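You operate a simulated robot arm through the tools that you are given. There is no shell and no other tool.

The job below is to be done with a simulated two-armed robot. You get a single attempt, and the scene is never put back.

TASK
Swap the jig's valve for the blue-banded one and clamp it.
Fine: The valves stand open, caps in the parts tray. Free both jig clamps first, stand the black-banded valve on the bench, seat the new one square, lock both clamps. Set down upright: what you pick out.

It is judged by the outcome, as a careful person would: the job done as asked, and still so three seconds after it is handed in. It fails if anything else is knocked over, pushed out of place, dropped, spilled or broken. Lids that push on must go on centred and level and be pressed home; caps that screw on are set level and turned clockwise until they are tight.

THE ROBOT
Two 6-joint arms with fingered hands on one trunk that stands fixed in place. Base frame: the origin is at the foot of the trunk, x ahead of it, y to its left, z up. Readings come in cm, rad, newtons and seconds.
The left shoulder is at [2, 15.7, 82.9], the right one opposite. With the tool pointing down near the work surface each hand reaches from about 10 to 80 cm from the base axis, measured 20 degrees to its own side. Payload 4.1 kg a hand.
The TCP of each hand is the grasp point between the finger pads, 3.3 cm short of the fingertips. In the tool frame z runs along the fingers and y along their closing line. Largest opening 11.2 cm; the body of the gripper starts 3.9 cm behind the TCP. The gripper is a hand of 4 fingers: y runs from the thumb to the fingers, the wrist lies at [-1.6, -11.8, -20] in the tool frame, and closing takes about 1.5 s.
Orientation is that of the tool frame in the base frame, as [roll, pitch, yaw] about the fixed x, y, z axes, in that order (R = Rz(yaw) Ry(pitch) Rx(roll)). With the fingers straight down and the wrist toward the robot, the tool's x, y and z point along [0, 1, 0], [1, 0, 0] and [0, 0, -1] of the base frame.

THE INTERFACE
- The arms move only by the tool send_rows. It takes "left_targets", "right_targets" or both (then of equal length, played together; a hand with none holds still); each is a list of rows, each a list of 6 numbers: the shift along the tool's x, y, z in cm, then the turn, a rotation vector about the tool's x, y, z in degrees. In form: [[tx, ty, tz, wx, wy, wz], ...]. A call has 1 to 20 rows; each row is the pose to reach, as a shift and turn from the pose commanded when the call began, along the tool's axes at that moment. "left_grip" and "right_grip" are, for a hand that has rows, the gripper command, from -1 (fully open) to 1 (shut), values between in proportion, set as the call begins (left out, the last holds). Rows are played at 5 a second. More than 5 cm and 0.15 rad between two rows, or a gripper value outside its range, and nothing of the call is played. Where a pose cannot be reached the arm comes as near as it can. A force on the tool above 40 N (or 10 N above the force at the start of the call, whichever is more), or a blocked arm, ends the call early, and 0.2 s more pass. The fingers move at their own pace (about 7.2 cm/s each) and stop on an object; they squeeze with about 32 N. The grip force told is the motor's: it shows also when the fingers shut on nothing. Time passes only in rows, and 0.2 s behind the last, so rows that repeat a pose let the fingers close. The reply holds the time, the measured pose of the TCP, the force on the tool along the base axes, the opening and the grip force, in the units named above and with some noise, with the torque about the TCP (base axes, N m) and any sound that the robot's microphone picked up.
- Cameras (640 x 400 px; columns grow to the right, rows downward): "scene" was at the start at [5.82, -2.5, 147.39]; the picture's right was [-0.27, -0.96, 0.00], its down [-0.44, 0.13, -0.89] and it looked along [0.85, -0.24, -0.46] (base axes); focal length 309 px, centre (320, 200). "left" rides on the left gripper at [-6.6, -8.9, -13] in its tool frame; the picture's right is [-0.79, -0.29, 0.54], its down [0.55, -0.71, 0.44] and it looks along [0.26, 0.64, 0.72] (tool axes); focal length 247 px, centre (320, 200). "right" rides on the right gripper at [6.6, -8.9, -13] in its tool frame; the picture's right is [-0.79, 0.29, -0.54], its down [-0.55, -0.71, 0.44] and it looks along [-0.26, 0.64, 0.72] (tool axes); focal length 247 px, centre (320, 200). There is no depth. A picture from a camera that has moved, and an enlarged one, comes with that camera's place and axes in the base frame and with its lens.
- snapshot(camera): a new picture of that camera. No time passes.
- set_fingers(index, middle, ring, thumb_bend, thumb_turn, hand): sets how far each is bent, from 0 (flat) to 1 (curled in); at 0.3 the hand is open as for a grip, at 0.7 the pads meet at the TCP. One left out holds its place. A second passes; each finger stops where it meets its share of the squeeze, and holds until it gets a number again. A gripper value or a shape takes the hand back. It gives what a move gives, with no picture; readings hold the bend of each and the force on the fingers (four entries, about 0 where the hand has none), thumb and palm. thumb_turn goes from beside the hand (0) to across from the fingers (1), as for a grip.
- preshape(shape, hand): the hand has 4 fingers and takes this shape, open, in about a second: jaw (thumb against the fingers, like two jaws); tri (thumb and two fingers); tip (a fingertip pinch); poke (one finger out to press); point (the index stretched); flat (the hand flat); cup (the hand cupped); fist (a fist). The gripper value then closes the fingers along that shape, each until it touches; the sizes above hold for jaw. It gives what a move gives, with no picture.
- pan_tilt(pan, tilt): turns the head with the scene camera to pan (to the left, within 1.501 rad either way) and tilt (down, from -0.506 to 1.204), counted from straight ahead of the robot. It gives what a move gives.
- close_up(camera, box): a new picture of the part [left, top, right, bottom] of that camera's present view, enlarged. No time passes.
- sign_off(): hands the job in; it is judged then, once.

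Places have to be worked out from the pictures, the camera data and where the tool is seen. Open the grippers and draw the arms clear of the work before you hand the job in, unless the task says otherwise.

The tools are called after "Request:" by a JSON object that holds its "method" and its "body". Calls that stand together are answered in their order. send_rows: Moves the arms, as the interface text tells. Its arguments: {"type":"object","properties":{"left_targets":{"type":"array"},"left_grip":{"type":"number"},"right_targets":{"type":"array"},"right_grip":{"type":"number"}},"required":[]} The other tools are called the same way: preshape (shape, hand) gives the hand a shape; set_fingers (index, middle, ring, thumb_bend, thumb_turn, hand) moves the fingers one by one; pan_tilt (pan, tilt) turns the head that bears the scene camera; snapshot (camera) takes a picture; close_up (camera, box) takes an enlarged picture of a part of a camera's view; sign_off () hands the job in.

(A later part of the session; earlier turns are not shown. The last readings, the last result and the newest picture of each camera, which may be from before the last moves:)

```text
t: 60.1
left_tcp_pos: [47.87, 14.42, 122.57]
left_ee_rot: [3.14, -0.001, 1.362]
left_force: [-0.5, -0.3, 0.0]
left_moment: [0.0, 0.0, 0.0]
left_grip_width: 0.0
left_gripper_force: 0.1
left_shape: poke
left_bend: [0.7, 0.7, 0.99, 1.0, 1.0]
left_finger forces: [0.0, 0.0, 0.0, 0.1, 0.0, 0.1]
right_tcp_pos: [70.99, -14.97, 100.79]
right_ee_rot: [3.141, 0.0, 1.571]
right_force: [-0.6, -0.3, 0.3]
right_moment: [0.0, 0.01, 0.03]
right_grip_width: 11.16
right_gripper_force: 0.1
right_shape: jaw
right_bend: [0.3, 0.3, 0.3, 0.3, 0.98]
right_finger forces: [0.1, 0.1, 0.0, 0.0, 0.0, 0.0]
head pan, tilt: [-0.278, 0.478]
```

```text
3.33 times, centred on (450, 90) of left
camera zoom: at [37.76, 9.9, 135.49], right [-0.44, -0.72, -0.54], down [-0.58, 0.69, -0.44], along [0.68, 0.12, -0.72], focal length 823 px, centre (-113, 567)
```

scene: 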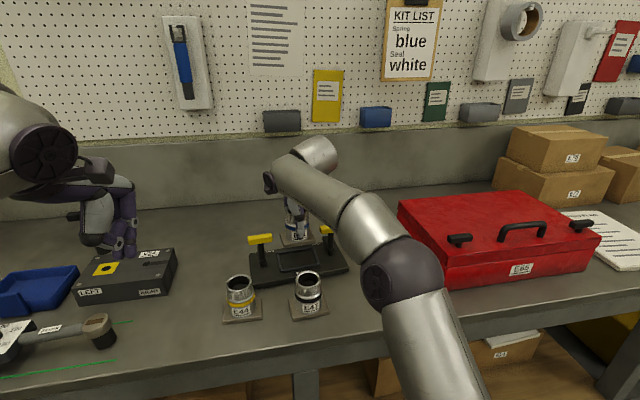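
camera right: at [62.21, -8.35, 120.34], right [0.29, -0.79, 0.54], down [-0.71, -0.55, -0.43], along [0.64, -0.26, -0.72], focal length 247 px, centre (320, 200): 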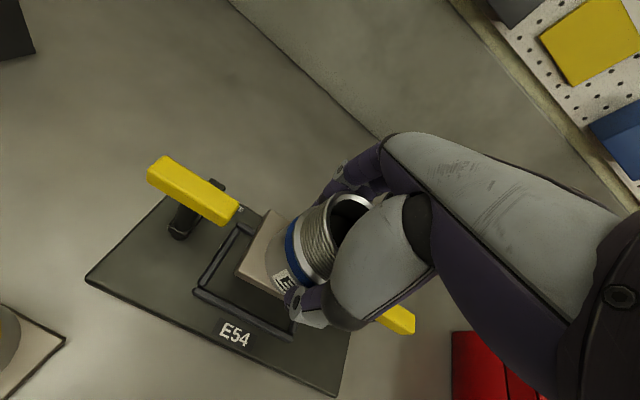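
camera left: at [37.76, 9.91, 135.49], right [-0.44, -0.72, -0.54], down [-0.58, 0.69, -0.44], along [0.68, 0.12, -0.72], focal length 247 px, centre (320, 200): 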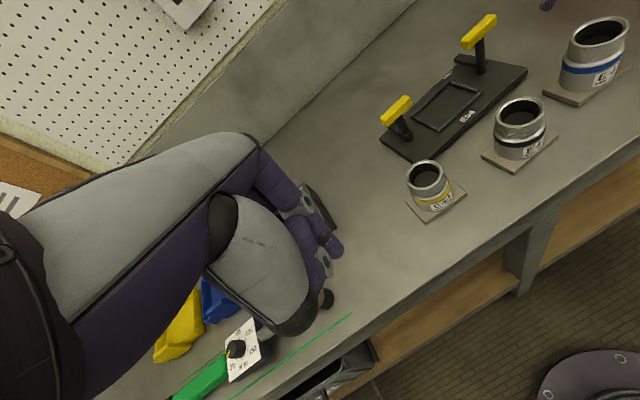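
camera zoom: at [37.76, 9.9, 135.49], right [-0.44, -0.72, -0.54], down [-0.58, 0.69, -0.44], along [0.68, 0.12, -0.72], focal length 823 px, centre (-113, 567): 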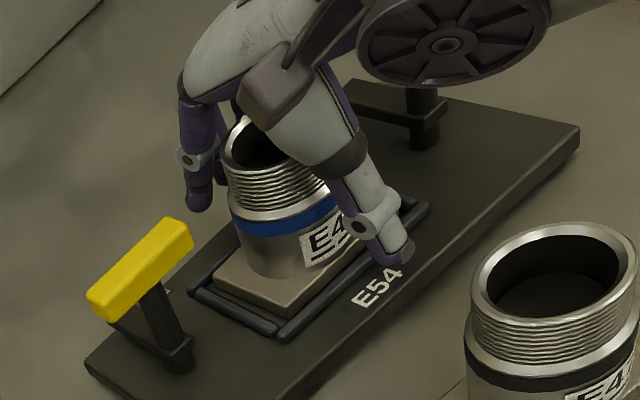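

E41 stands square in the pocket, released. I raise the hand straight up and then draw back toward a position in front of the right clamp's outer handle end, ready to push that end rearward and swing the bar back over the plate.

Request:
{"method": "send_rows", "body": {"right_targets": [[0, 0, -1.2, 0, 0, 0], [0, 0, -3.0, 0, 0, 0], [0, 0, -5.2, 0, 0, 0], [0, -0.5, -7.2, 0, 0, 0], [-1, -3.0, -7.8, 0, 0, 0], [-3, -6.0, -8.0, 0, 0, 0], [-5.5, -9.0, -8.0, 0, 0, 0], [-8.5, -11.0, -8.0, 0, 0, 0], [-11, -11.0, -8.0, 0, 0, 0], [-12.6, -11.0, -8.0, 0, 0, 0], [-12.6, -11.0, -8.0, 0, 0, 0]]}}

Request:
{"method": "snapshot", "body": {"camera": "scene"}}

Request:
{"method": "snapshot", "body": {"camera": "right"}}

Request:
{"method": "close_up", "body": {"camera": "scene", "box": [240, 205, 360, 295]}}

Request:
{"method": "close_up", "body": {"camera": "left", "box": [370, 0, 570, 180]}}

```text
t: 62.5
left_tcp_pos: [47.84, 14.4, 122.61]
left_ee_rot: [3.14, 0.001, 1.36]
left_force: [-0.2, 0.0, -0.3]
left_moment: [0.02, 0.01, 0.02]
left_grip_width: 0.0
left_gripper_force: 0.0
left_shape: poke
left_bend: [0.7, 0.7, 0.99, 1.0, 1.0]
left_finger forces: [0.1, 0.1, 0.1, 0.0, 0.1, 0.0]
right_tcp_pos: [60.27, -27.48, 108.69]
right_ee_rot: [3.141, 0.0, 1.572]
right_force: [-1.1, 0.9, 0.5]
right_moment: [0.0, -0.04, 0.01]
right_grip_width: 11.16
right_gripper_force: 0.1
right_shape: jaw
right_bend: [0.3, 0.3, 0.3, 0.3, 0.98]
right_finger forces: [0.0, 0.1, 0.1, 0.1, 0.0, 0.0]
head pan, tilt: [-0.278, 0.478]
```

```text
taken
```

scene: 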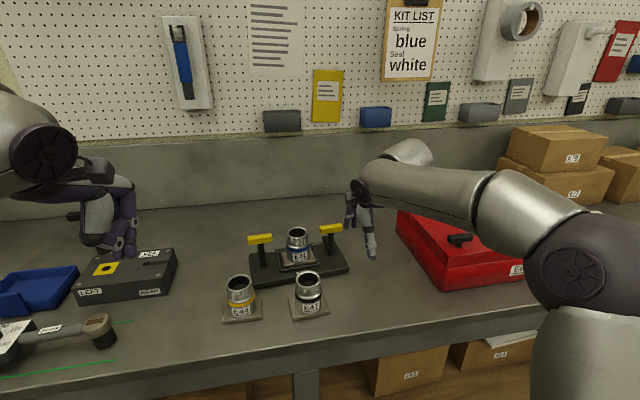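

```text
taken
camera right: at [51.22, -20.97, 121.85], right [0.29, -0.79, 0.54], down [-0.71, -0.55, -0.44], along [0.64, -0.26, -0.72], focal length 247 px, centre (320, 200)
```

right: 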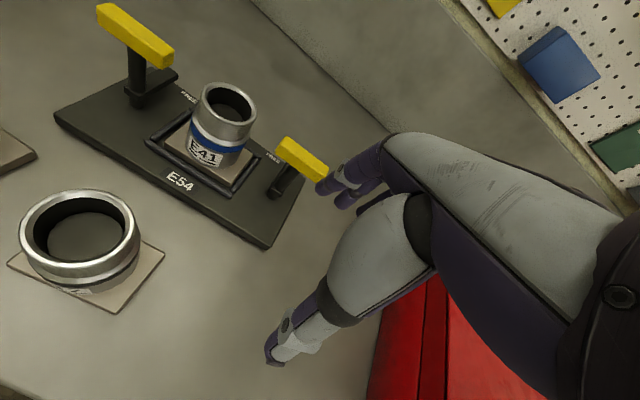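

```text
4.44 times, centred on (300, 250) of scene
camera zoom: at [5.82, -2.49, 147.39], right [-0.27, -0.96, 0.0], down [-0.44, 0.13, -0.89], along [0.85, -0.24, -0.46], focal length 1374 px, centre (409, -22)
```

zoom: 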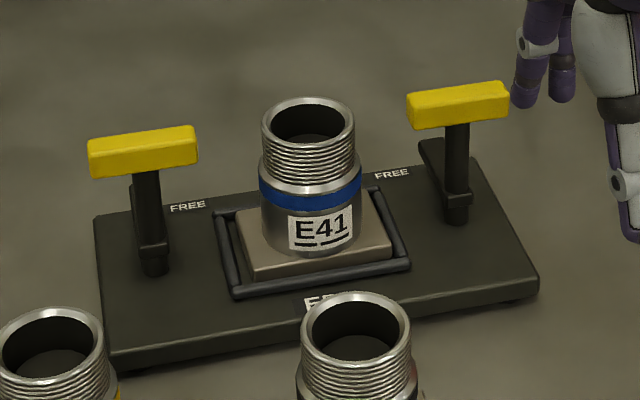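

```text
2.22 times, centred on (470, 90) of left
camera zoom: at [37.76, 9.9, 135.49], right [-0.44, -0.72, -0.54], down [-0.58, 0.69, -0.44], along [0.68, 0.12, -0.72], focal length 549 px, centre (-13, 444)
```

zoom: 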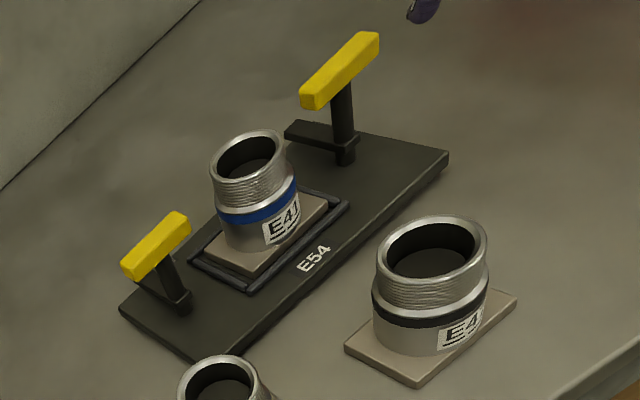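

E41 sits square inside the rails with the label forward, and the freed handles are as left. I lower the open right hand so the index finger stands just in front of the outer end of the right T-handle.

Request:
{"method": "send_rows", "body": {"right_targets": [[0, 0, 1.2, 0, 0, 0], [0, 0, 2.4, 0, 0, 0], [0, 0, 3.5, 0, 0, 0], [0, 0, 3.5, 0, 0, 0]]}}

Request:
{"method": "close_up", "body": {"camera": "scene", "box": [290, 190, 410, 290]}}

Request:
{"method": "close_up", "body": {"camera": "right", "box": [220, 80, 400, 260]}}

Request:
{"method": "close_up", "body": {"camera": "left", "box": [440, 0, 600, 130]}}

```text
t: 63.5
left_tcp_pos: [47.82, 14.36, 122.54]
left_ee_rot: [3.139, -0.002, 1.361]
left_force: [-0.4, -0.3, 0.0]
left_moment: [-0.01, -0.01, 0.03]
left_grip_width: 0.0
left_gripper_force: 0.0
left_shape: poke
left_bend: [0.7, 0.7, 0.99, 1.0, 1.0]
left_finger forces: [0.1, 0.0, 0.0, 0.0, 0.0, 0.0]
right_tcp_pos: [60.24, -27.6, 105.26]
right_ee_rot: [-3.141, -0.001, 1.57]
right_force: [-0.9, 1.4, 0.4]
right_moment: [0.01, 0.01, 0.01]
right_grip_width: 11.17
right_gripper_force: 0.1
right_shape: jaw
right_bend: [0.3, 0.3, 0.3, 0.3, 0.98]
right_finger forces: [0.0, 0.0, 0.1, 0.1, 0.0, 0.0]
head pan, tilt: [-0.278, 0.478]
```

```text
4.00 times, centred on (350, 240) of scene
camera zoom: at [5.82, -2.5, 147.39], right [-0.27, -0.96, 0.0], down [-0.44, 0.13, -0.89], along [0.85, -0.24, -0.46], focal length 1236 px, centre (200, 40)
```

zoom: 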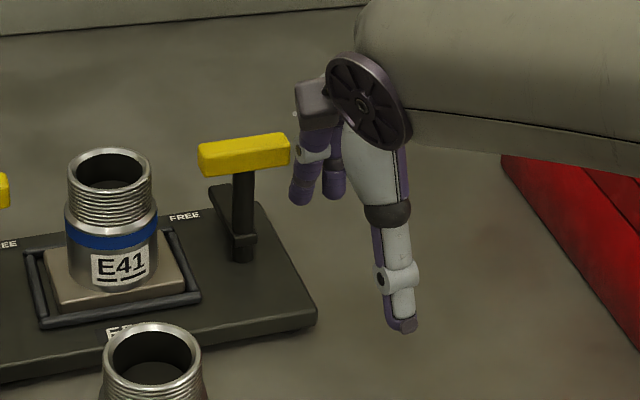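

```text
2.22 times, centred on (310, 170) of right
camera zoom: at [51.26, -20.93, 118.27], right [0.29, -0.79, 0.54], down [-0.71, -0.55, -0.44], along [0.64, -0.26, -0.72], focal length 549 px, centre (342, 267)
```

zoom: 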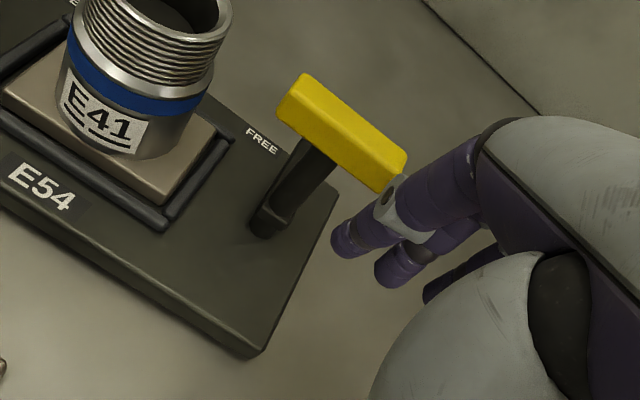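

```text
3.08 times, centred on (520, 65) of left
camera zoom: at [37.76, 9.9, 135.49], right [-0.44, -0.72, -0.54], down [-0.58, 0.69, -0.44], along [0.68, 0.12, -0.72], focal length 760 px, centre (-295, 615)
```

zoom: 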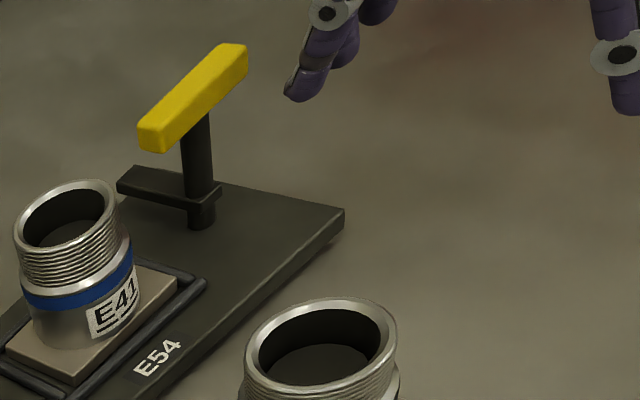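

The index finger is in front of the handle's outer end, overlapping it by about 1.3 cm and clear of the post. I push forward and see the handle turn.

Request:
{"method": "send_rows", "body": {"right_targets": [[0, 0.7, 0, 0, 0, 0], [0, 1.4, 0, 0, 0, 0], [0, 2.1, 0, 0, 0, 0], [0, 2.7, 0, 0, 0, 0], [0, 3.3, 0, 0, 0, 0], [0, 3.9, 0, 0, 0, 0]]}}

Request:
{"method": "close_up", "body": {"camera": "scene", "box": [290, 190, 410, 290]}}

Request:
{"method": "close_up", "body": {"camera": "right", "box": [220, 80, 400, 260]}}

Request:
{"method": "close_up", "body": {"camera": "left", "box": [440, 0, 600, 130]}}

```text
t: 64.9
left_tcp_pos: [47.79, 14.47, 122.64]
left_ee_rot: [3.14, 0.001, 1.36]
left_force: [-1.2, -0.3, -0.8]
left_moment: [0.0, 0.02, -0.02]
left_grip_width: 0.01
left_gripper_force: 0.0
left_shape: poke
left_bend: [0.7, 0.7, 0.99, 1.0, 1.0]
left_finger forces: [0.0, 0.1, 0.0, 0.0, 0.1, 0.0]
right_tcp_pos: [63.86, -27.55, 105.24]
right_ee_rot: [3.141, -0.001, 1.571]
right_force: [-3.5, -2.2, -0.7]
right_moment: [-0.04, 0.01, -0.04]
right_grip_width: 11.08
right_gripper_force: 0.1
right_shape: jaw
right_bend: [0.33, 0.3, 0.3, 0.3, 0.98]
right_finger forces: [2.9, 0.0, 0.1, 0.0, 0.0, 0.1]
head pan, tilt: [-0.278, 0.478]
```

```text
4.00 times, centred on (350, 240) of scene
camera zoom: at [5.8, -2.51, 147.39], right [-0.27, -0.96, 0.0], down [-0.44, 0.13, -0.89], along [0.85, -0.24, -0.46], focal length 1236 px, centre (200, 40)
```

zoom: 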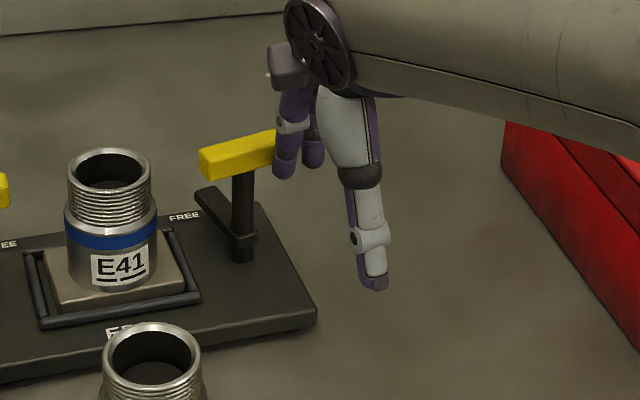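

```text
2.22 times, centred on (310, 170) of right
camera zoom: at [54.98, -20.91, 118.29], right [0.29, -0.79, 0.54], down [-0.71, -0.55, -0.43], along [0.64, -0.26, -0.72], focal length 549 px, centre (342, 267)
```

zoom: 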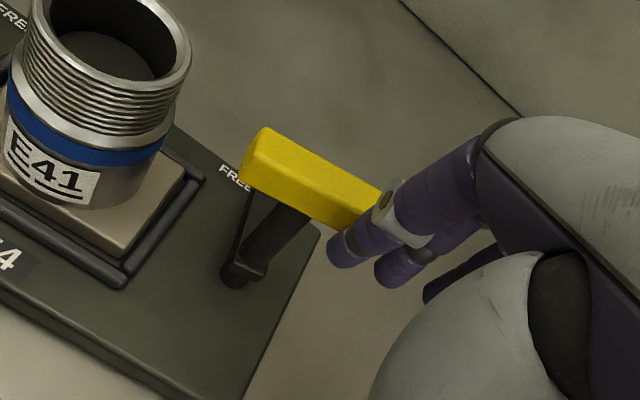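

```text
3.08 times, centred on (520, 65) of left
camera zoom: at [37.75, 9.88, 135.5], right [-0.44, -0.72, -0.54], down [-0.58, 0.69, -0.44], along [0.68, 0.12, -0.72], focal length 760 px, centre (-295, 615)
```

zoom: 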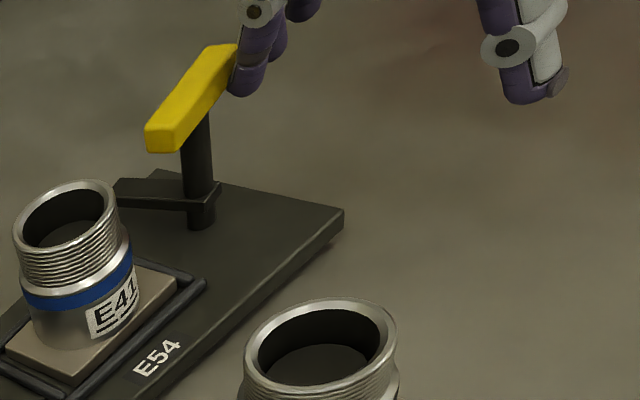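

The handle is turning (about 15° so far) with just 3.5 N. I keep pushing forward.

Request:
{"method": "send_rows", "body": {"right_targets": [[0, 0.5, 0, 0, 0, 0], [0, 1.0, 0, 0, 0, 0], [0, 1.5, 0, 0, 0, 0], [0, 2.0, 0, 0, 0, 0], [0, 2.4, 0, 0, 0, 0]]}}

Request:
{"method": "close_up", "body": {"camera": "scene", "box": [290, 190, 410, 290]}}

Request:
{"method": "close_up", "body": {"camera": "right", "box": [220, 80, 400, 260]}}

Request:
{"method": "close_up", "body": {"camera": "left", "box": [440, 0, 600, 130]}}

```text
t: 66.1
left_tcp_pos: [47.78, 14.36, 122.51]
left_ee_rot: [3.139, 0.0, 1.361]
left_force: [0.9, -0.1, 0.1]
left_moment: [0.0, -0.01, 0.02]
left_grip_width: 0.0
left_gripper_force: 0.1
left_shape: poke
left_bend: [0.7, 0.7, 0.99, 1.0, 1.0]
left_finger forces: [0.0, 0.0, 0.0, 0.0, 0.1, 0.0]
right_tcp_pos: [66.35, -27.49, 105.4]
right_ee_rot: [-3.141, -0.002, 1.571]
right_force: [0.0, 0.1, -0.6]
right_moment: [0.03, -0.03, -0.01]
right_grip_width: 11.15
right_gripper_force: 0.0
right_shape: jaw
right_bend: [0.31, 0.3, 0.3, 0.3, 0.98]
right_finger forces: [0.5, 0.0, 0.0, 0.0, 0.0, 0.1]
head pan, tilt: [-0.278, 0.478]
```

```text
4.00 times, centred on (350, 240) of scene
camera zoom: at [5.82, -2.5, 147.39], right [-0.27, -0.96, 0.0], down [-0.44, 0.13, -0.89], along [0.85, -0.24, -0.46], focal length 1236 px, centre (200, 40)
```

zoom: 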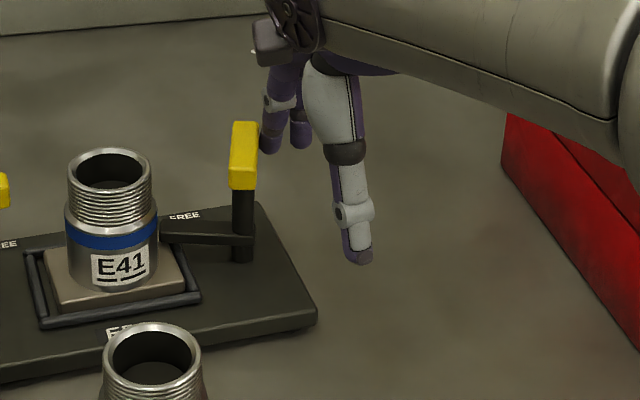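

```text
2.22 times, centred on (310, 170) of right
camera zoom: at [57.39, -20.93, 118.34], right [0.29, -0.79, 0.54], down [-0.71, -0.55, -0.44], along [0.64, -0.26, -0.72], focal length 549 px, centre (342, 267)
```

zoom: 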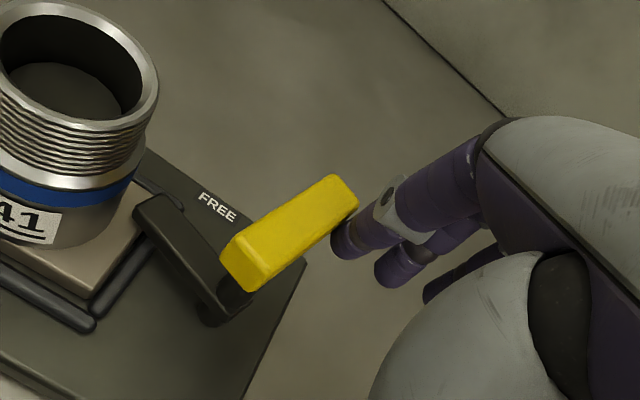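

```text
3.08 times, centred on (520, 65) of left
camera zoom: at [37.75, 9.9, 135.49], right [-0.44, -0.72, -0.54], down [-0.58, 0.69, -0.44], along [0.68, 0.12, -0.72], focal length 760 px, centre (-295, 615)
```

zoom: 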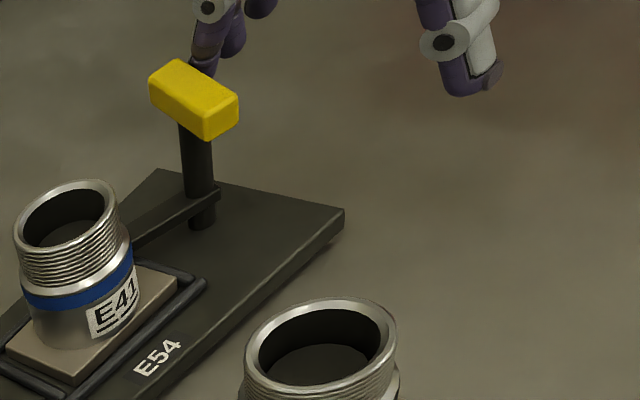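

The bar has swung most of the way back (about 70–75°). The index is now beside the handle's rear end, so I push sideways toward the valve to finish the swing to its stop.

Request:
{"method": "send_rows", "body": {"right_targets": [[0.25, 0, 0, 0, 0, 0], [0.5, 0, 0, 0, 0, 0], [0.75, 0, 0, 0, 0, 0], [1.0, 0, 0, 0, 0, 0], [1.15, 0, 0, 0, 0, 0]]}}

Request:
{"method": "close_up", "body": {"camera": "scene", "box": [290, 190, 410, 290]}}

Request:
{"method": "close_up", "body": {"camera": "right", "box": [220, 80, 400, 260]}}

Request:
{"method": "close_up", "body": {"camera": "left", "box": [440, 0, 600, 130]}}

```text
t: 67.3
left_tcp_pos: [47.88, 14.32, 122.67]
left_ee_rot: [3.14, 0.0, 1.359]
left_force: [-0.1, -0.4, -1.0]
left_moment: [-0.02, -0.03, -0.03]
left_grip_width: 0.0
left_gripper_force: 0.0
left_shape: poke
left_bend: [0.7, 0.7, 0.99, 1.0, 1.0]
left_finger forces: [0.0, 0.1, 0.1, 0.1, 0.0, 0.0]
right_tcp_pos: [66.3, -26.62, 105.24]
right_ee_rot: [3.141, 0.001, 1.565]
right_force: [2.6, -15.7, -0.7]
right_moment: [-0.27, 0.04, -0.98]
right_grip_width: 11.15
right_gripper_force: 0.0
right_shape: jaw
right_bend: [0.3, 0.3, 0.3, 0.3, 0.98]
right_finger forces: [14.9, 0.1, 0.1, 0.1, 0.0, 0.0]
head pan, tilt: [-0.278, 0.478]
```

```text
4.00 times, centred on (350, 240) of scene
camera zoom: at [5.83, -2.57, 147.39], right [-0.27, -0.96, 0.0], down [-0.44, 0.13, -0.89], along [0.85, -0.24, -0.46], focal length 1236 px, centre (200, 40)
```

zoom: 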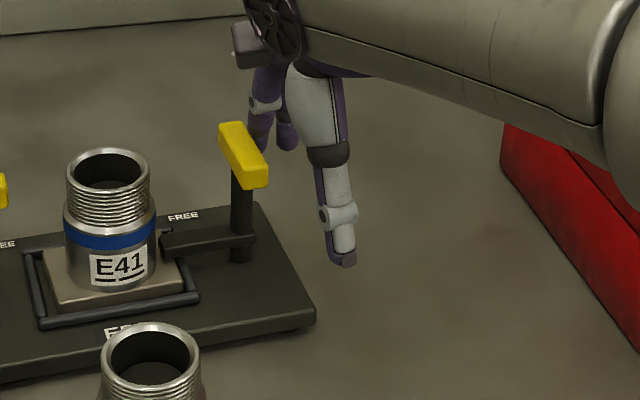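

```text
2.22 times, centred on (310, 170) of right
camera zoom: at [57.42, -20.0, 118.33], right [0.28, -0.79, 0.54], down [-0.71, -0.55, -0.43], along [0.64, -0.26, -0.72], focal length 549 px, centre (342, 267)
```

zoom: 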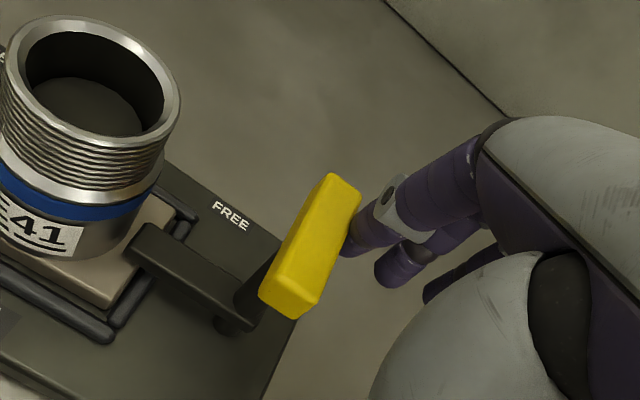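

```text
3.08 times, centred on (520, 65) of left
camera zoom: at [37.78, 9.81, 135.49], right [-0.44, -0.71, -0.54], down [-0.58, 0.69, -0.44], along [0.68, 0.12, -0.72], focal length 760 px, centre (-295, 615)
```

zoom: 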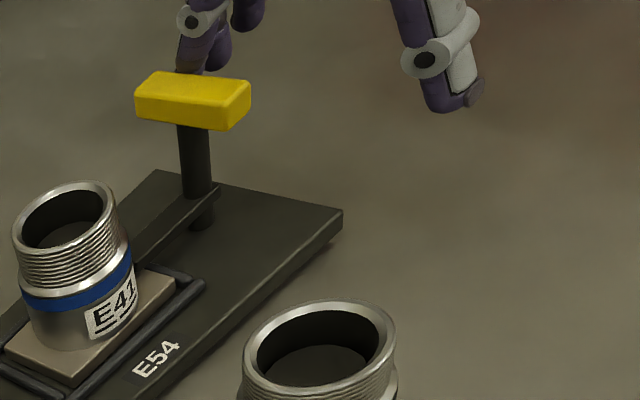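

The side force climbed to 16 N with the bar squarely over the plate edge and the handle in its original fore-aft direction — it is at its stop. I back the finger off sideways and check that the clamp stays put.

Request:
{"method": "send_rows", "body": {"right_targets": [[-0.6, 0, 0, 0, 0, 0], [-1.4, -0.1, 0, 0, 0, 0], [-2.2, -0.3, -0.8, 0, 0, 0], [-2.6, -1.5, -2.5, 0, 0, 0], [-2.8, -3.5, -4.0, 0, 0, 0], [-2.8, -3.5, -4.0, 0, 0, 0]]}}

Request:
{"method": "close_up", "body": {"camera": "scene", "box": [240, 200, 360, 290]}}

Request:
{"method": "close_up", "body": {"camera": "right", "box": [120, 60, 340, 260]}}

Request:
{"method": "close_up", "body": {"camera": "left", "box": [370, 0, 540, 170]}}

```text
t: 68.7
left_tcp_pos: [47.92, 14.51, 122.6]
left_ee_rot: [3.14, 0.0, 1.361]
left_force: [1.1, 1.1, -0.6]
left_moment: [-0.01, 0.0, -0.01]
left_grip_width: 0.0
left_gripper_force: 0.0
left_shape: poke
left_bend: [0.7, 0.7, 0.99, 1.0, 1.0]
left_finger forces: [0.1, 0.1, 0.0, 0.1, 0.1, 0.0]
right_tcp_pos: [62.82, -29.28, 109.35]
right_ee_rot: [-3.141, 0.0, 1.57]
right_force: [-0.7, -0.2, 0.6]
right_moment: [-0.01, -0.01, -0.01]
right_grip_width: 11.18
right_gripper_force: 0.0
right_shape: jaw
right_bend: [0.3, 0.3, 0.3, 0.3, 0.98]
right_finger forces: [0.0, 0.1, 0.0, 0.1, 0.1, 0.1]
head pan, tilt: [-0.278, 0.478]
```

```text
4.44 times, centred on (300, 245) of scene
camera zoom: at [5.83, -2.5, 147.39], right [-0.27, -0.96, 0.0], down [-0.44, 0.13, -0.89], along [0.85, -0.24, -0.46], focal length 1374 px, centre (409, 0)
```

zoom: 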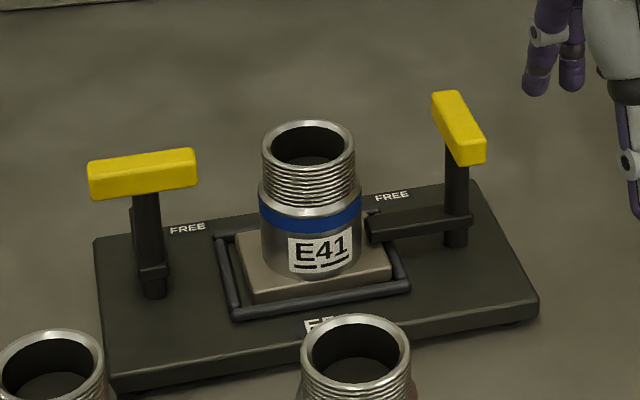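

```text
2.00 times, centred on (230, 160) of right
camera zoom: at [53.88, -22.61, 122.22], right [0.29, -0.79, 0.54], down [-0.71, -0.55, -0.44], along [0.64, -0.26, -0.72], focal length 494 px, centre (500, 280)
```

zoom: 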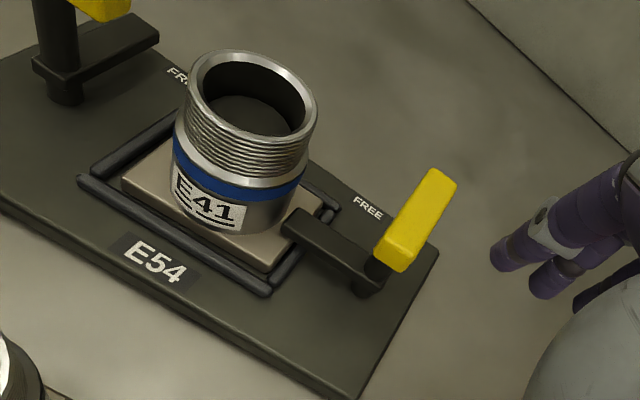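

```text
2.35 times, centred on (455, 85) of left
camera zoom: at [37.77, 9.9, 135.49], right [-0.44, -0.72, -0.54], down [-0.58, 0.69, -0.44], along [0.68, 0.12, -0.72], focal length 581 px, centre (2, 471)
```

zoom: 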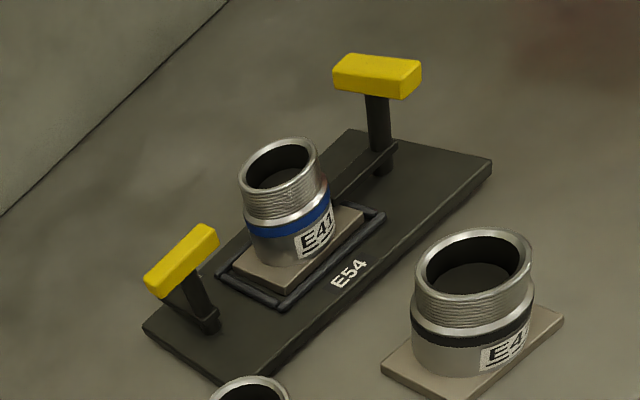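

The clamp stayed where I left it. To judge the lock angle exactly I take the very same enlargement as at the start for comparison.

Request:
{"method": "close_up", "body": {"camera": "scene", "box": [240, 210, 360, 295]}}

Request:
{"method": "close_up", "body": {"camera": "scene", "box": [305, 210, 355, 250]}}

Request:
{"method": "close_up", "body": {"camera": "right", "box": [240, 130, 320, 210]}}

```text
4.71 times, centred on (300, 252) of scene
camera zoom: at [5.83, -2.5, 147.39], right [-0.27, -0.96, 0.0], down [-0.44, 0.13, -0.89], along [0.85, -0.24, -0.46], focal length 1455 px, centre (414, -47)
```

zoom: 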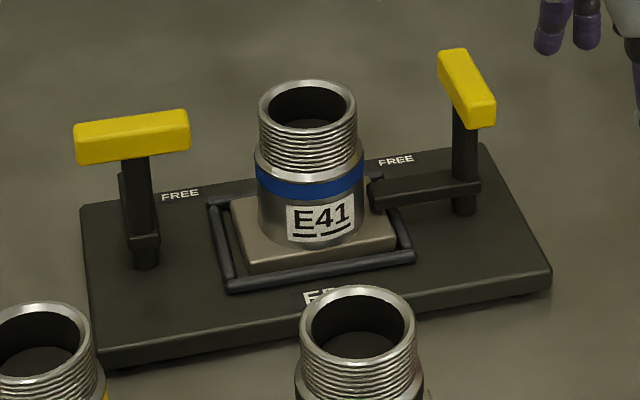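

```text
10.00 times, centred on (330, 230) of scene
camera zoom: at [5.83, -2.5, 147.39], right [-0.27, -0.96, 0.0], down [-0.44, 0.13, -0.89], along [0.85, -0.24, -0.46], focal length 3091 px, centre (220, -100)
```

zoom: 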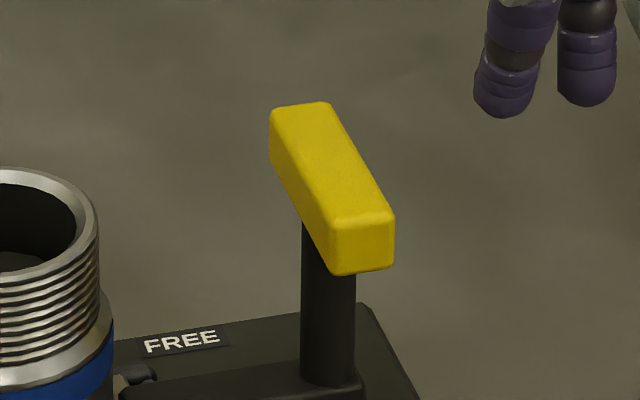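

```text
5.00 times, centred on (280, 170) of right
camera zoom: at [53.88, -22.61, 122.22], right [0.29, -0.79, 0.54], down [-0.71, -0.55, -0.44], along [0.64, -0.26, -0.72], focal length 1235 px, centre (520, 350)
```

zoom: 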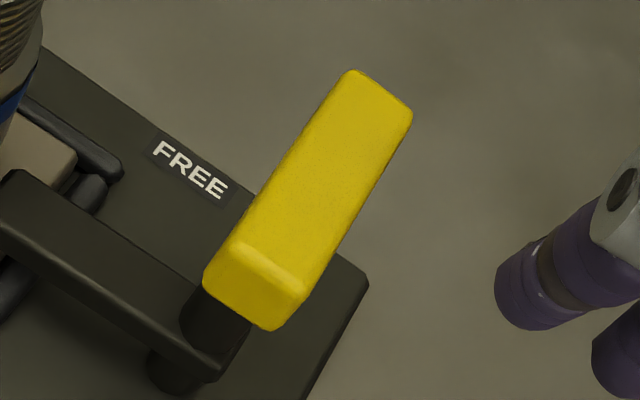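

The right handle and bar match the original locked picture pixel for pixel, so the right clamp is locked. For the left clamp I'll use just the right index finger: I curl the other fingers and thumb, then bring the hand across high to the front of the left clamp, turned to yaw 120° so thumb and palm clear E44 and E47.

Request:
{"method": "set_fingers", "body": {"hand": "right", "index": 0.3, "middle": 1.0, "ring": 1.0, "thumb_bend": 1.0, "thumb_turn": 1.0}}

Request:
{"method": "send_rows", "body": {"right_targets": [[1, -2, -0.7, 0, 0, -3], [3, -3, -0.7, 0, 0, -6], [5.5, -3.3, -0.7, 0, 0, -9], [8, -3.3, -0.7, 0, 0, -12], [10.5, -3.3, -0.7, 0, 0, -15], [13, -3.3, -0.7, 0, 0, -18], [15.5, -3.3, -0.7, 0, 0, -21], [18, -3.3, -0.7, 0, 0, -25], [20.3, -3.3, -0.7, 0, 0, -30], [20.3, -3.3, -0.7, 0, 0, -30]]}}

Request:
{"method": "snapshot", "body": {"camera": "scene"}}

Request:
{"method": "snapshot", "body": {"camera": "right"}}

Request:
{"method": "close_up", "body": {"camera": "left", "box": [370, 0, 570, 180]}}

```text
t: 69.7
left_tcp_pos: [47.78, 14.38, 122.59]
left_ee_rot: [3.141, -0.001, 1.362]
left_force: [-0.5, -0.1, -1.0]
left_moment: [-0.01, -0.02, -0.01]
left_grip_width: 0.0
left_gripper_force: 0.0
left_shape: poke
left_bend: [0.7, 0.7, 0.99, 1.0, 1.0]
left_finger forces: [0.0, 0.0, 0.0, 0.0, 0.0, 0.0]
right_tcp_pos: [62.79, -29.15, 109.16]
right_ee_rot: [3.141, 0.002, 1.57]
right_force: [0.2, 0.0, -0.4]
right_moment: [-0.02, 0.01, 0.01]
right_grip_width: 2.99
right_gripper_force: 0.1
right_shape: fingers
right_bend: [0.29, 0.99, 1.0, 0.97, 1.0]
right_finger forces: [0.0, 0.1, 0.0, 0.1, 0.0, 0.0]
head pan, tilt: [-0.278, 0.478]
```

```text
t: 71.9
left_tcp_pos: [47.91, 14.45, 122.54]
left_ee_rot: [3.139, 0.0, 1.361]
left_force: [-0.1, 0.3, -0.5]
left_moment: [0.0, 0.01, -0.01]
left_grip_width: 0.01
left_gripper_force: 0.1
left_shape: poke
left_bend: [0.7, 0.7, 0.99, 1.0, 1.0]
left_finger forces: [0.0, 0.0, 0.0, 0.0, 0.0, 0.0]
right_tcp_pos: [59.63, -8.84, 110.14]
right_ee_rot: [3.141, -0.001, 2.096]
right_force: [0.3, 0.3, 0.0]
right_moment: [-0.03, -0.03, 0.0]
right_grip_width: 2.95
right_gripper_force: 0.2
right_shape: fingers
right_bend: [0.29, 0.99, 1.0, 0.97, 1.0]
right_finger forces: [0.0, 0.0, 0.0, 0.0, 0.0, 0.0]
head pan, tilt: [-0.278, 0.478]
```

```text
taken
```

scene: 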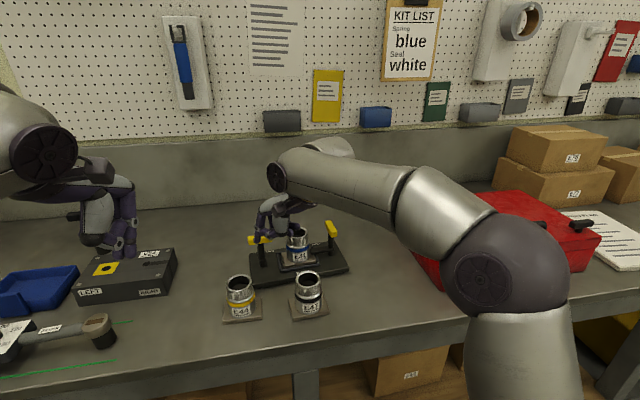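

```text
taken
camera right: at [48.53, -7.61, 123.03], right [0.65, -0.54, 0.54], down [-0.34, -0.83, -0.44], along [0.69, 0.1, -0.72], focal length 247 px, centre (320, 200)
```

right: 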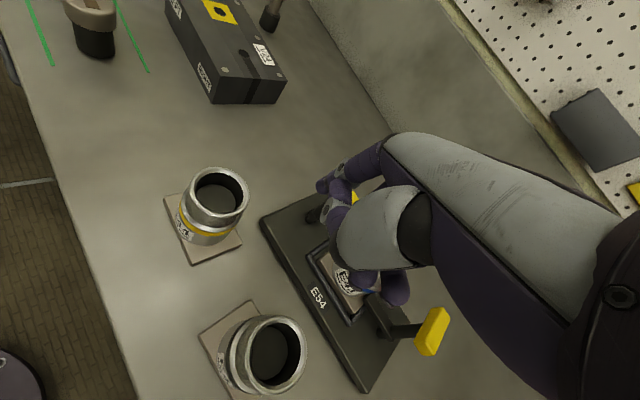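

```text
2.22 times, centred on (470, 90) of left
camera zoom: at [37.76, 9.89, 135.49], right [-0.44, -0.72, -0.54], down [-0.58, 0.69, -0.44], along [0.68, 0.12, -0.72], focal length 549 px, centre (-13, 444)
```

zoom: 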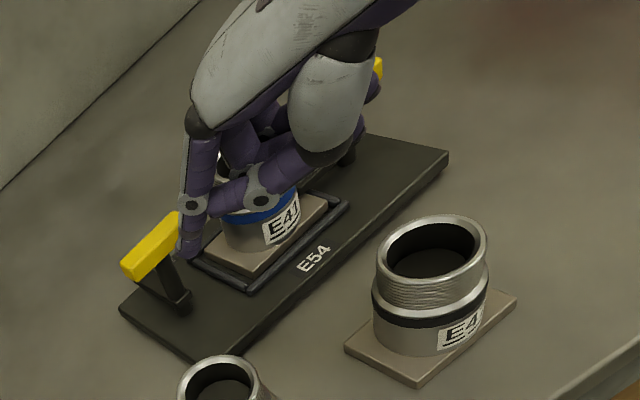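

The index tip is about where predicted ([64.8, −4.5]). I lower and move it in front of the outer end of the left T-handle.

Request:
{"method": "send_rows", "body": {"right_targets": [[-0.1, 0.5, 1.3, 0, 0, 0], [-0.2, 1.0, 2.6, 0, 0, 0], [-0.3, 1.7, 3.9, 0, 0, 0], [-0.42, 2.5, 4.84, 0, 0, 0], [-0.42, 2.5, 4.84, 0, 0, 0]]}}

Request:
{"method": "close_up", "body": {"camera": "scene", "box": [220, 190, 340, 290]}}

Request:
{"method": "close_up", "body": {"camera": "left", "box": [370, 40, 500, 170]}}

Request:
{"method": "close_up", "body": {"camera": "right", "box": [240, 120, 420, 300]}}

```text
t: 73.1
left_tcp_pos: [47.77, 14.45, 122.53]
left_ee_rot: [3.14, -0.002, 1.36]
left_force: [0.8, -0.2, 0.2]
left_moment: [0.0, 0.03, 0.01]
left_grip_width: 0.02
left_gripper_force: 0.1
left_shape: poke
left_bend: [0.7, 0.7, 0.99, 1.0, 1.0]
left_finger forces: [0.0, 0.1, 0.0, 0.0, 0.0, 0.0]
right_tcp_pos: [61.89, -8.06, 105.24]
right_ee_rot: [3.141, 0.001, 2.094]
right_force: [-0.3, 0.0, -0.8]
right_moment: [-0.01, 0.02, 0.03]
right_grip_width: 2.96
right_gripper_force: 0.1
right_shape: fingers
right_bend: [0.29, 0.99, 1.0, 0.97, 1.0]
right_finger forces: [0.1, 0.0, 0.0, 0.0, 0.1, 0.1]
head pan, tilt: [-0.278, 0.478]
```

```text
4.00 times, centred on (280, 240) of scene
camera zoom: at [5.82, -2.5, 147.39], right [-0.27, -0.96, 0.0], down [-0.44, 0.13, -0.89], along [0.85, -0.24, -0.46], focal length 1236 px, centre (480, 40)
```

zoom: 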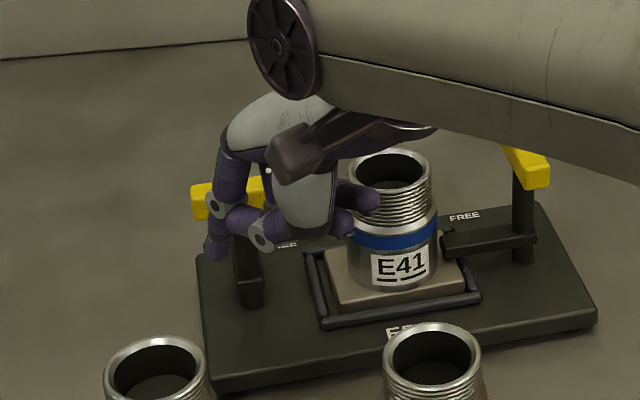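

```text
3.08 times, centred on (435, 105) of left
camera zoom: at [37.75, 9.9, 135.49], right [-0.44, -0.72, -0.54], down [-0.58, 0.69, -0.44], along [0.68, 0.12, -0.72], focal length 760 px, centre (-34, 492)
```

zoom: 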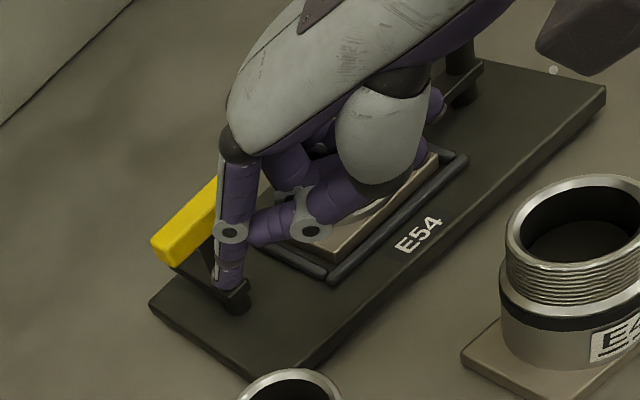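

```text
2.22 times, centred on (330, 210) of right
camera zoom: at [50.93, -6.78, 118.22], right [0.64, -0.54, 0.54], down [-0.34, -0.83, -0.44], along [0.69, 0.1, -0.72], focal length 549 px, centre (298, 178)
```

zoom: 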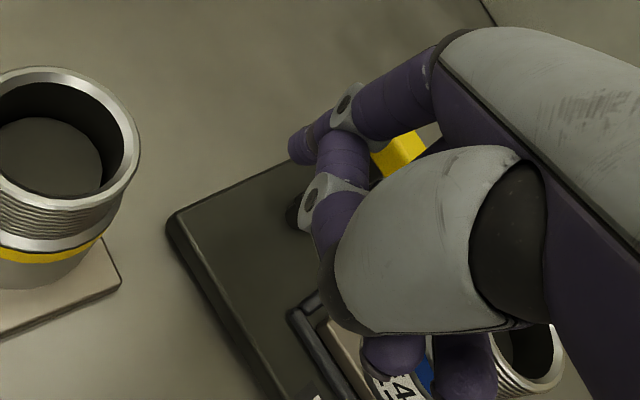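

The index finger (tip ≈ [67, −3.7, 102]) is in front of the handle's outer end (y ≈ −2.8), and the curled fingers and thumb are high (z > 107), clear of everything. I push it forward.

Request:
{"method": "send_rows", "body": {"right_targets": [[0.01, 0.58, 0, 0, 0, 0], [-0.24, 1.02, 0, 0, 0, 0], [-0.49, 1.45, 0, 0, 0, 0], [-0.74, 1.88, 0, 0, 0, 0], [-0.99, 2.32, 0, 0, 0, 0], [-1.24, 2.75, 0, 0, 0, 0], [-1.49, 3.18, 0, 0, 0, 0]]}}

Request:
{"method": "close_up", "body": {"camera": "scene", "box": [220, 190, 340, 290]}}

Request:
{"method": "close_up", "body": {"camera": "left", "box": [370, 40, 500, 170]}}

Request:
{"method": "close_up", "body": {"camera": "right", "box": [240, 120, 420, 300]}}

```text
t: 74.7
left_tcp_pos: [47.81, 14.36, 122.67]
left_ee_rot: [3.14, 0.0, 1.362]
left_force: [-1.0, 0.0, -0.2]
left_moment: [0.01, 0.01, -0.01]
left_grip_width: 0.02
left_gripper_force: 0.1
left_shape: poke
left_bend: [0.7, 0.7, 0.99, 1.0, 1.0]
left_finger forces: [0.0, 0.0, 0.1, 0.1, 0.0, 0.1]
right_tcp_pos: [65.4, -7.61, 105.19]
right_ee_rot: [-3.141, -0.001, 2.096]
right_force: [-1.2, 1.2, -0.5]
right_moment: [0.0, 0.06, 0.16]
right_grip_width: 2.95
right_gripper_force: 0.5
right_shape: fingers
right_bend: [0.29, 0.99, 1.0, 0.97, 1.0]
right_finger forces: [2.1, 0.0, 0.0, 0.0, 0.0, 0.0]
head pan, tilt: [-0.278, 0.478]
```

```text
4.00 times, centred on (280, 240) of scene
camera zoom: at [5.81, -2.49, 147.39], right [-0.27, -0.96, 0.0], down [-0.44, 0.13, -0.89], along [0.85, -0.24, -0.46], focal length 1236 px, centre (480, 40)
```

zoom: 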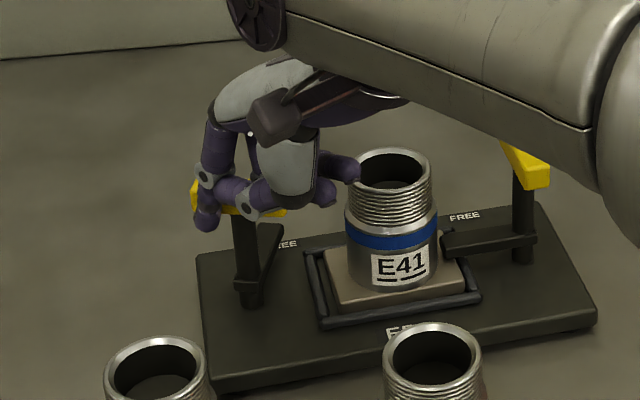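

```text
3.08 times, centred on (435, 105) of left
camera zoom: at [37.75, 9.9, 135.49], right [-0.44, -0.72, -0.54], down [-0.58, 0.69, -0.44], along [0.68, 0.12, -0.72], focal length 760 px, centre (-34, 492)
```

zoom: 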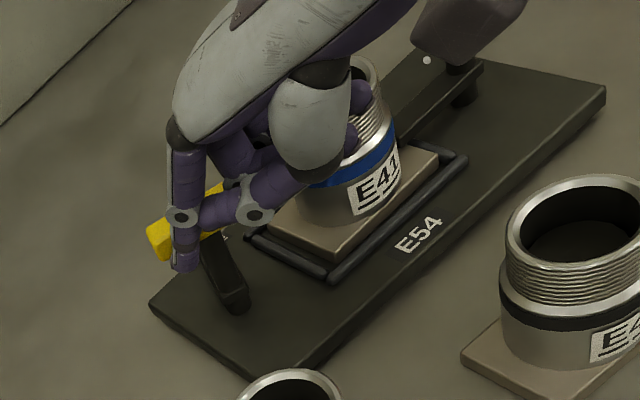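

```text
2.22 times, centred on (330, 210) of right
camera zoom: at [54.33, -6.39, 118.1], right [0.64, -0.54, 0.54], down [-0.34, -0.83, -0.44], along [0.69, 0.1, -0.72], focal length 549 px, centre (298, 178)
```

zoom: 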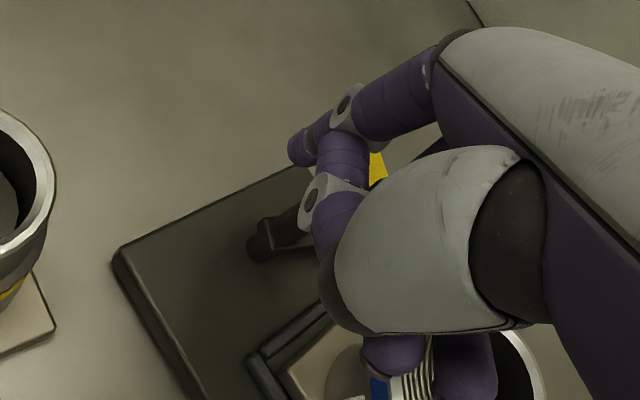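

The bar has begun to swing (about 25°) with ~2 N. I keep pushing forward.

Request:
{"method": "send_rows", "body": {"right_targets": [[-0.25, 0.43, 0, 0, 0, 0], [-0.5, 0.87, 0, 0, 0, 0], [-0.75, 1.3, 0, 0, 0, 0], [-1.0, 1.73, 0, 0, 0, 0], [-1.2, 2.08, 0, 0, 0, 0]]}}

Request:
{"method": "close_up", "body": {"camera": "scene", "box": [220, 190, 340, 290]}}

Request:
{"method": "close_up", "body": {"camera": "left", "box": [370, 40, 500, 170]}}

Request:
{"method": "close_up", "body": {"camera": "right", "box": [240, 120, 420, 300]}}

```text
t: 75.9
left_tcp_pos: [47.85, 14.43, 122.59]
left_ee_rot: [3.138, -0.001, 1.361]
left_force: [0.0, -0.7, 0.6]
left_moment: [0.04, -0.04, 0.0]
left_grip_width: 0.0
left_gripper_force: 0.0
left_shape: poke
left_bend: [0.7, 0.7, 0.99, 1.0, 1.0]
left_finger forces: [0.1, 0.0, 0.0, 0.0, 0.0, 0.0]
right_tcp_pos: [67.87, -7.62, 105.0]
right_ee_rot: [-3.14, 0.001, 2.096]
right_force: [1.0, 0.0, -0.5]
right_moment: [-0.03, 0.03, 0.02]
right_grip_width: 2.97
right_gripper_force: 0.1
right_shape: fingers
right_bend: [0.29, 0.99, 1.0, 0.97, 1.0]
right_finger forces: [0.0, 0.0, 0.1, 0.0, 0.1, 0.0]
head pan, tilt: [-0.278, 0.478]
```

```text
4.00 times, centred on (280, 240) of scene
camera zoom: at [5.81, -2.5, 147.39], right [-0.27, -0.96, 0.0], down [-0.44, 0.13, -0.89], along [0.85, -0.24, -0.46], focal length 1236 px, centre (480, 40)
```

zoom: 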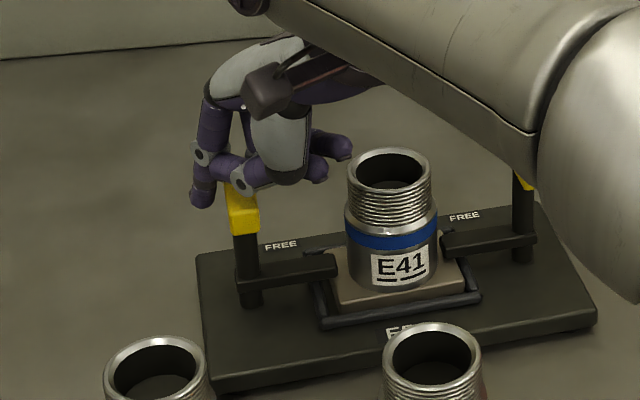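

```text
3.08 times, centred on (435, 105) of left
camera zoom: at [37.75, 9.89, 135.49], right [-0.44, -0.72, -0.54], down [-0.58, 0.69, -0.44], along [0.68, 0.12, -0.72], focal length 760 px, centre (-34, 492)
```

zoom: 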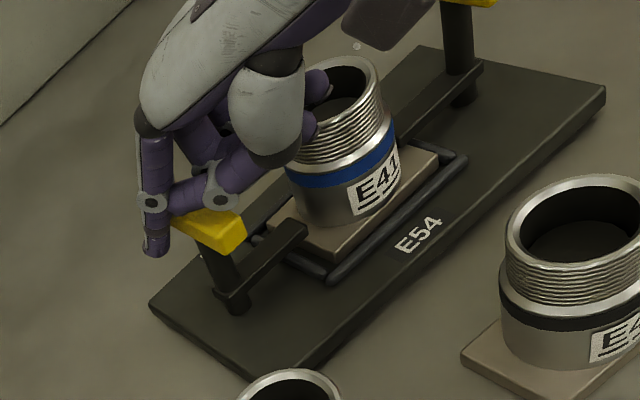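

```text
2.22 times, centred on (330, 210) of right
camera zoom: at [56.83, -6.37, 118.08], right [0.64, -0.54, 0.54], down [-0.34, -0.83, -0.44], along [0.69, 0.1, -0.72], focal length 549 px, centre (298, 178)
```

zoom: 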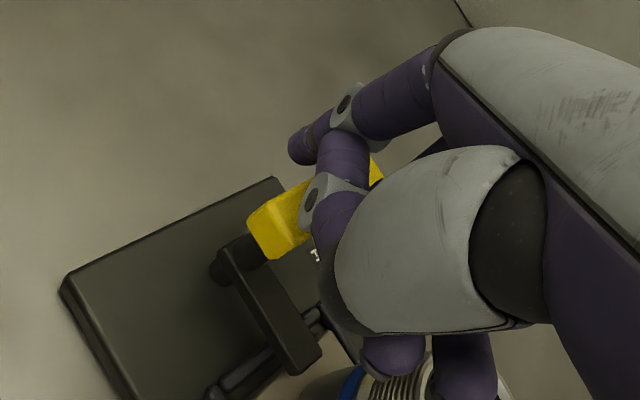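

The bar is nearly home (about 80°). Now I push the handle's rear end sideways toward the valve to bring it to its stop.

Request:
{"method": "send_rows", "body": {"right_targets": [[-0.22, -0.12, 0, 0, 0, 0], [-0.43, -0.25, 0, 0, 0, 0], [-0.65, -0.37, 0, 0, 0, 0], [-0.87, -0.5, 0, 0, 0, 0], [-1.04, -0.6, 0, 0, 0, 0]]}}

Request:
{"method": "close_up", "body": {"camera": "scene", "box": [220, 190, 340, 290]}}

Request:
{"method": "close_up", "body": {"camera": "left", "box": [370, 40, 500, 170]}}

```text
t: 77.1
left_tcp_pos: [47.72, 14.56, 122.55]
left_ee_rot: [3.138, 0.001, 1.362]
left_force: [0.7, 0.2, -0.1]
left_moment: [0.0, 0.03, 0.01]
left_grip_width: 0.01
left_gripper_force: 0.1
left_shape: poke
left_bend: [0.7, 0.7, 0.99, 1.0, 1.0]
left_finger forces: [0.0, 0.1, 0.0, 0.1, 0.0, 0.0]
right_tcp_pos: [67.75, -8.43, 105.27]
right_ee_rot: [3.141, -0.001, 2.099]
right_force: [-6.7, 19.6, 1.9]
right_moment: [0.27, -0.05, 1.19]
right_grip_width: 3.2
right_gripper_force: 8.4
right_shape: fingers
right_bend: [0.27, 0.99, 1.0, 0.98, 1.0]
right_finger forces: [16.7, 0.0, 0.0, 0.1, 0.1, 0.0]
head pan, tilt: [-0.278, 0.478]
```

```text
4.00 times, centred on (280, 240) of scene
camera zoom: at [5.79, -2.41, 147.4], right [-0.27, -0.96, 0.0], down [-0.44, 0.12, -0.89], along [0.85, -0.24, -0.46], focal length 1236 px, centre (480, 40)
```

zoom: 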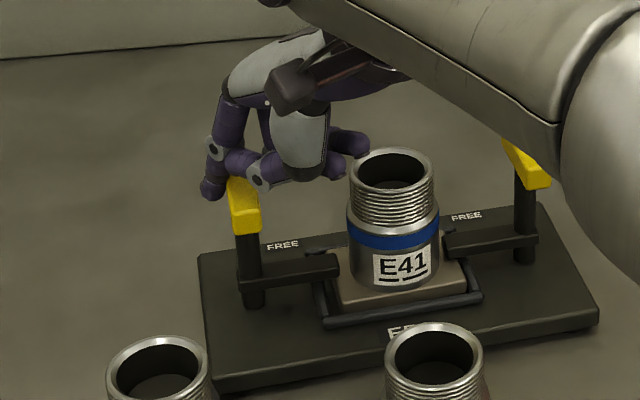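

```text
3.08 times, centred on (435, 105) of left
camera zoom: at [37.72, 10.01, 135.49], right [-0.44, -0.72, -0.54], down [-0.58, 0.69, -0.44], along [0.68, 0.12, -0.72], focal length 760 px, centre (-34, 492)
```

zoom: 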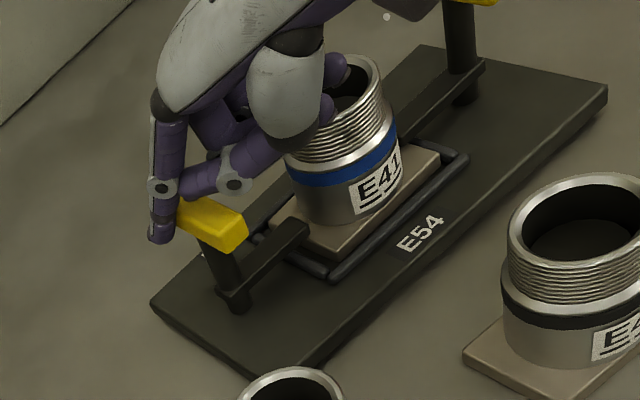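

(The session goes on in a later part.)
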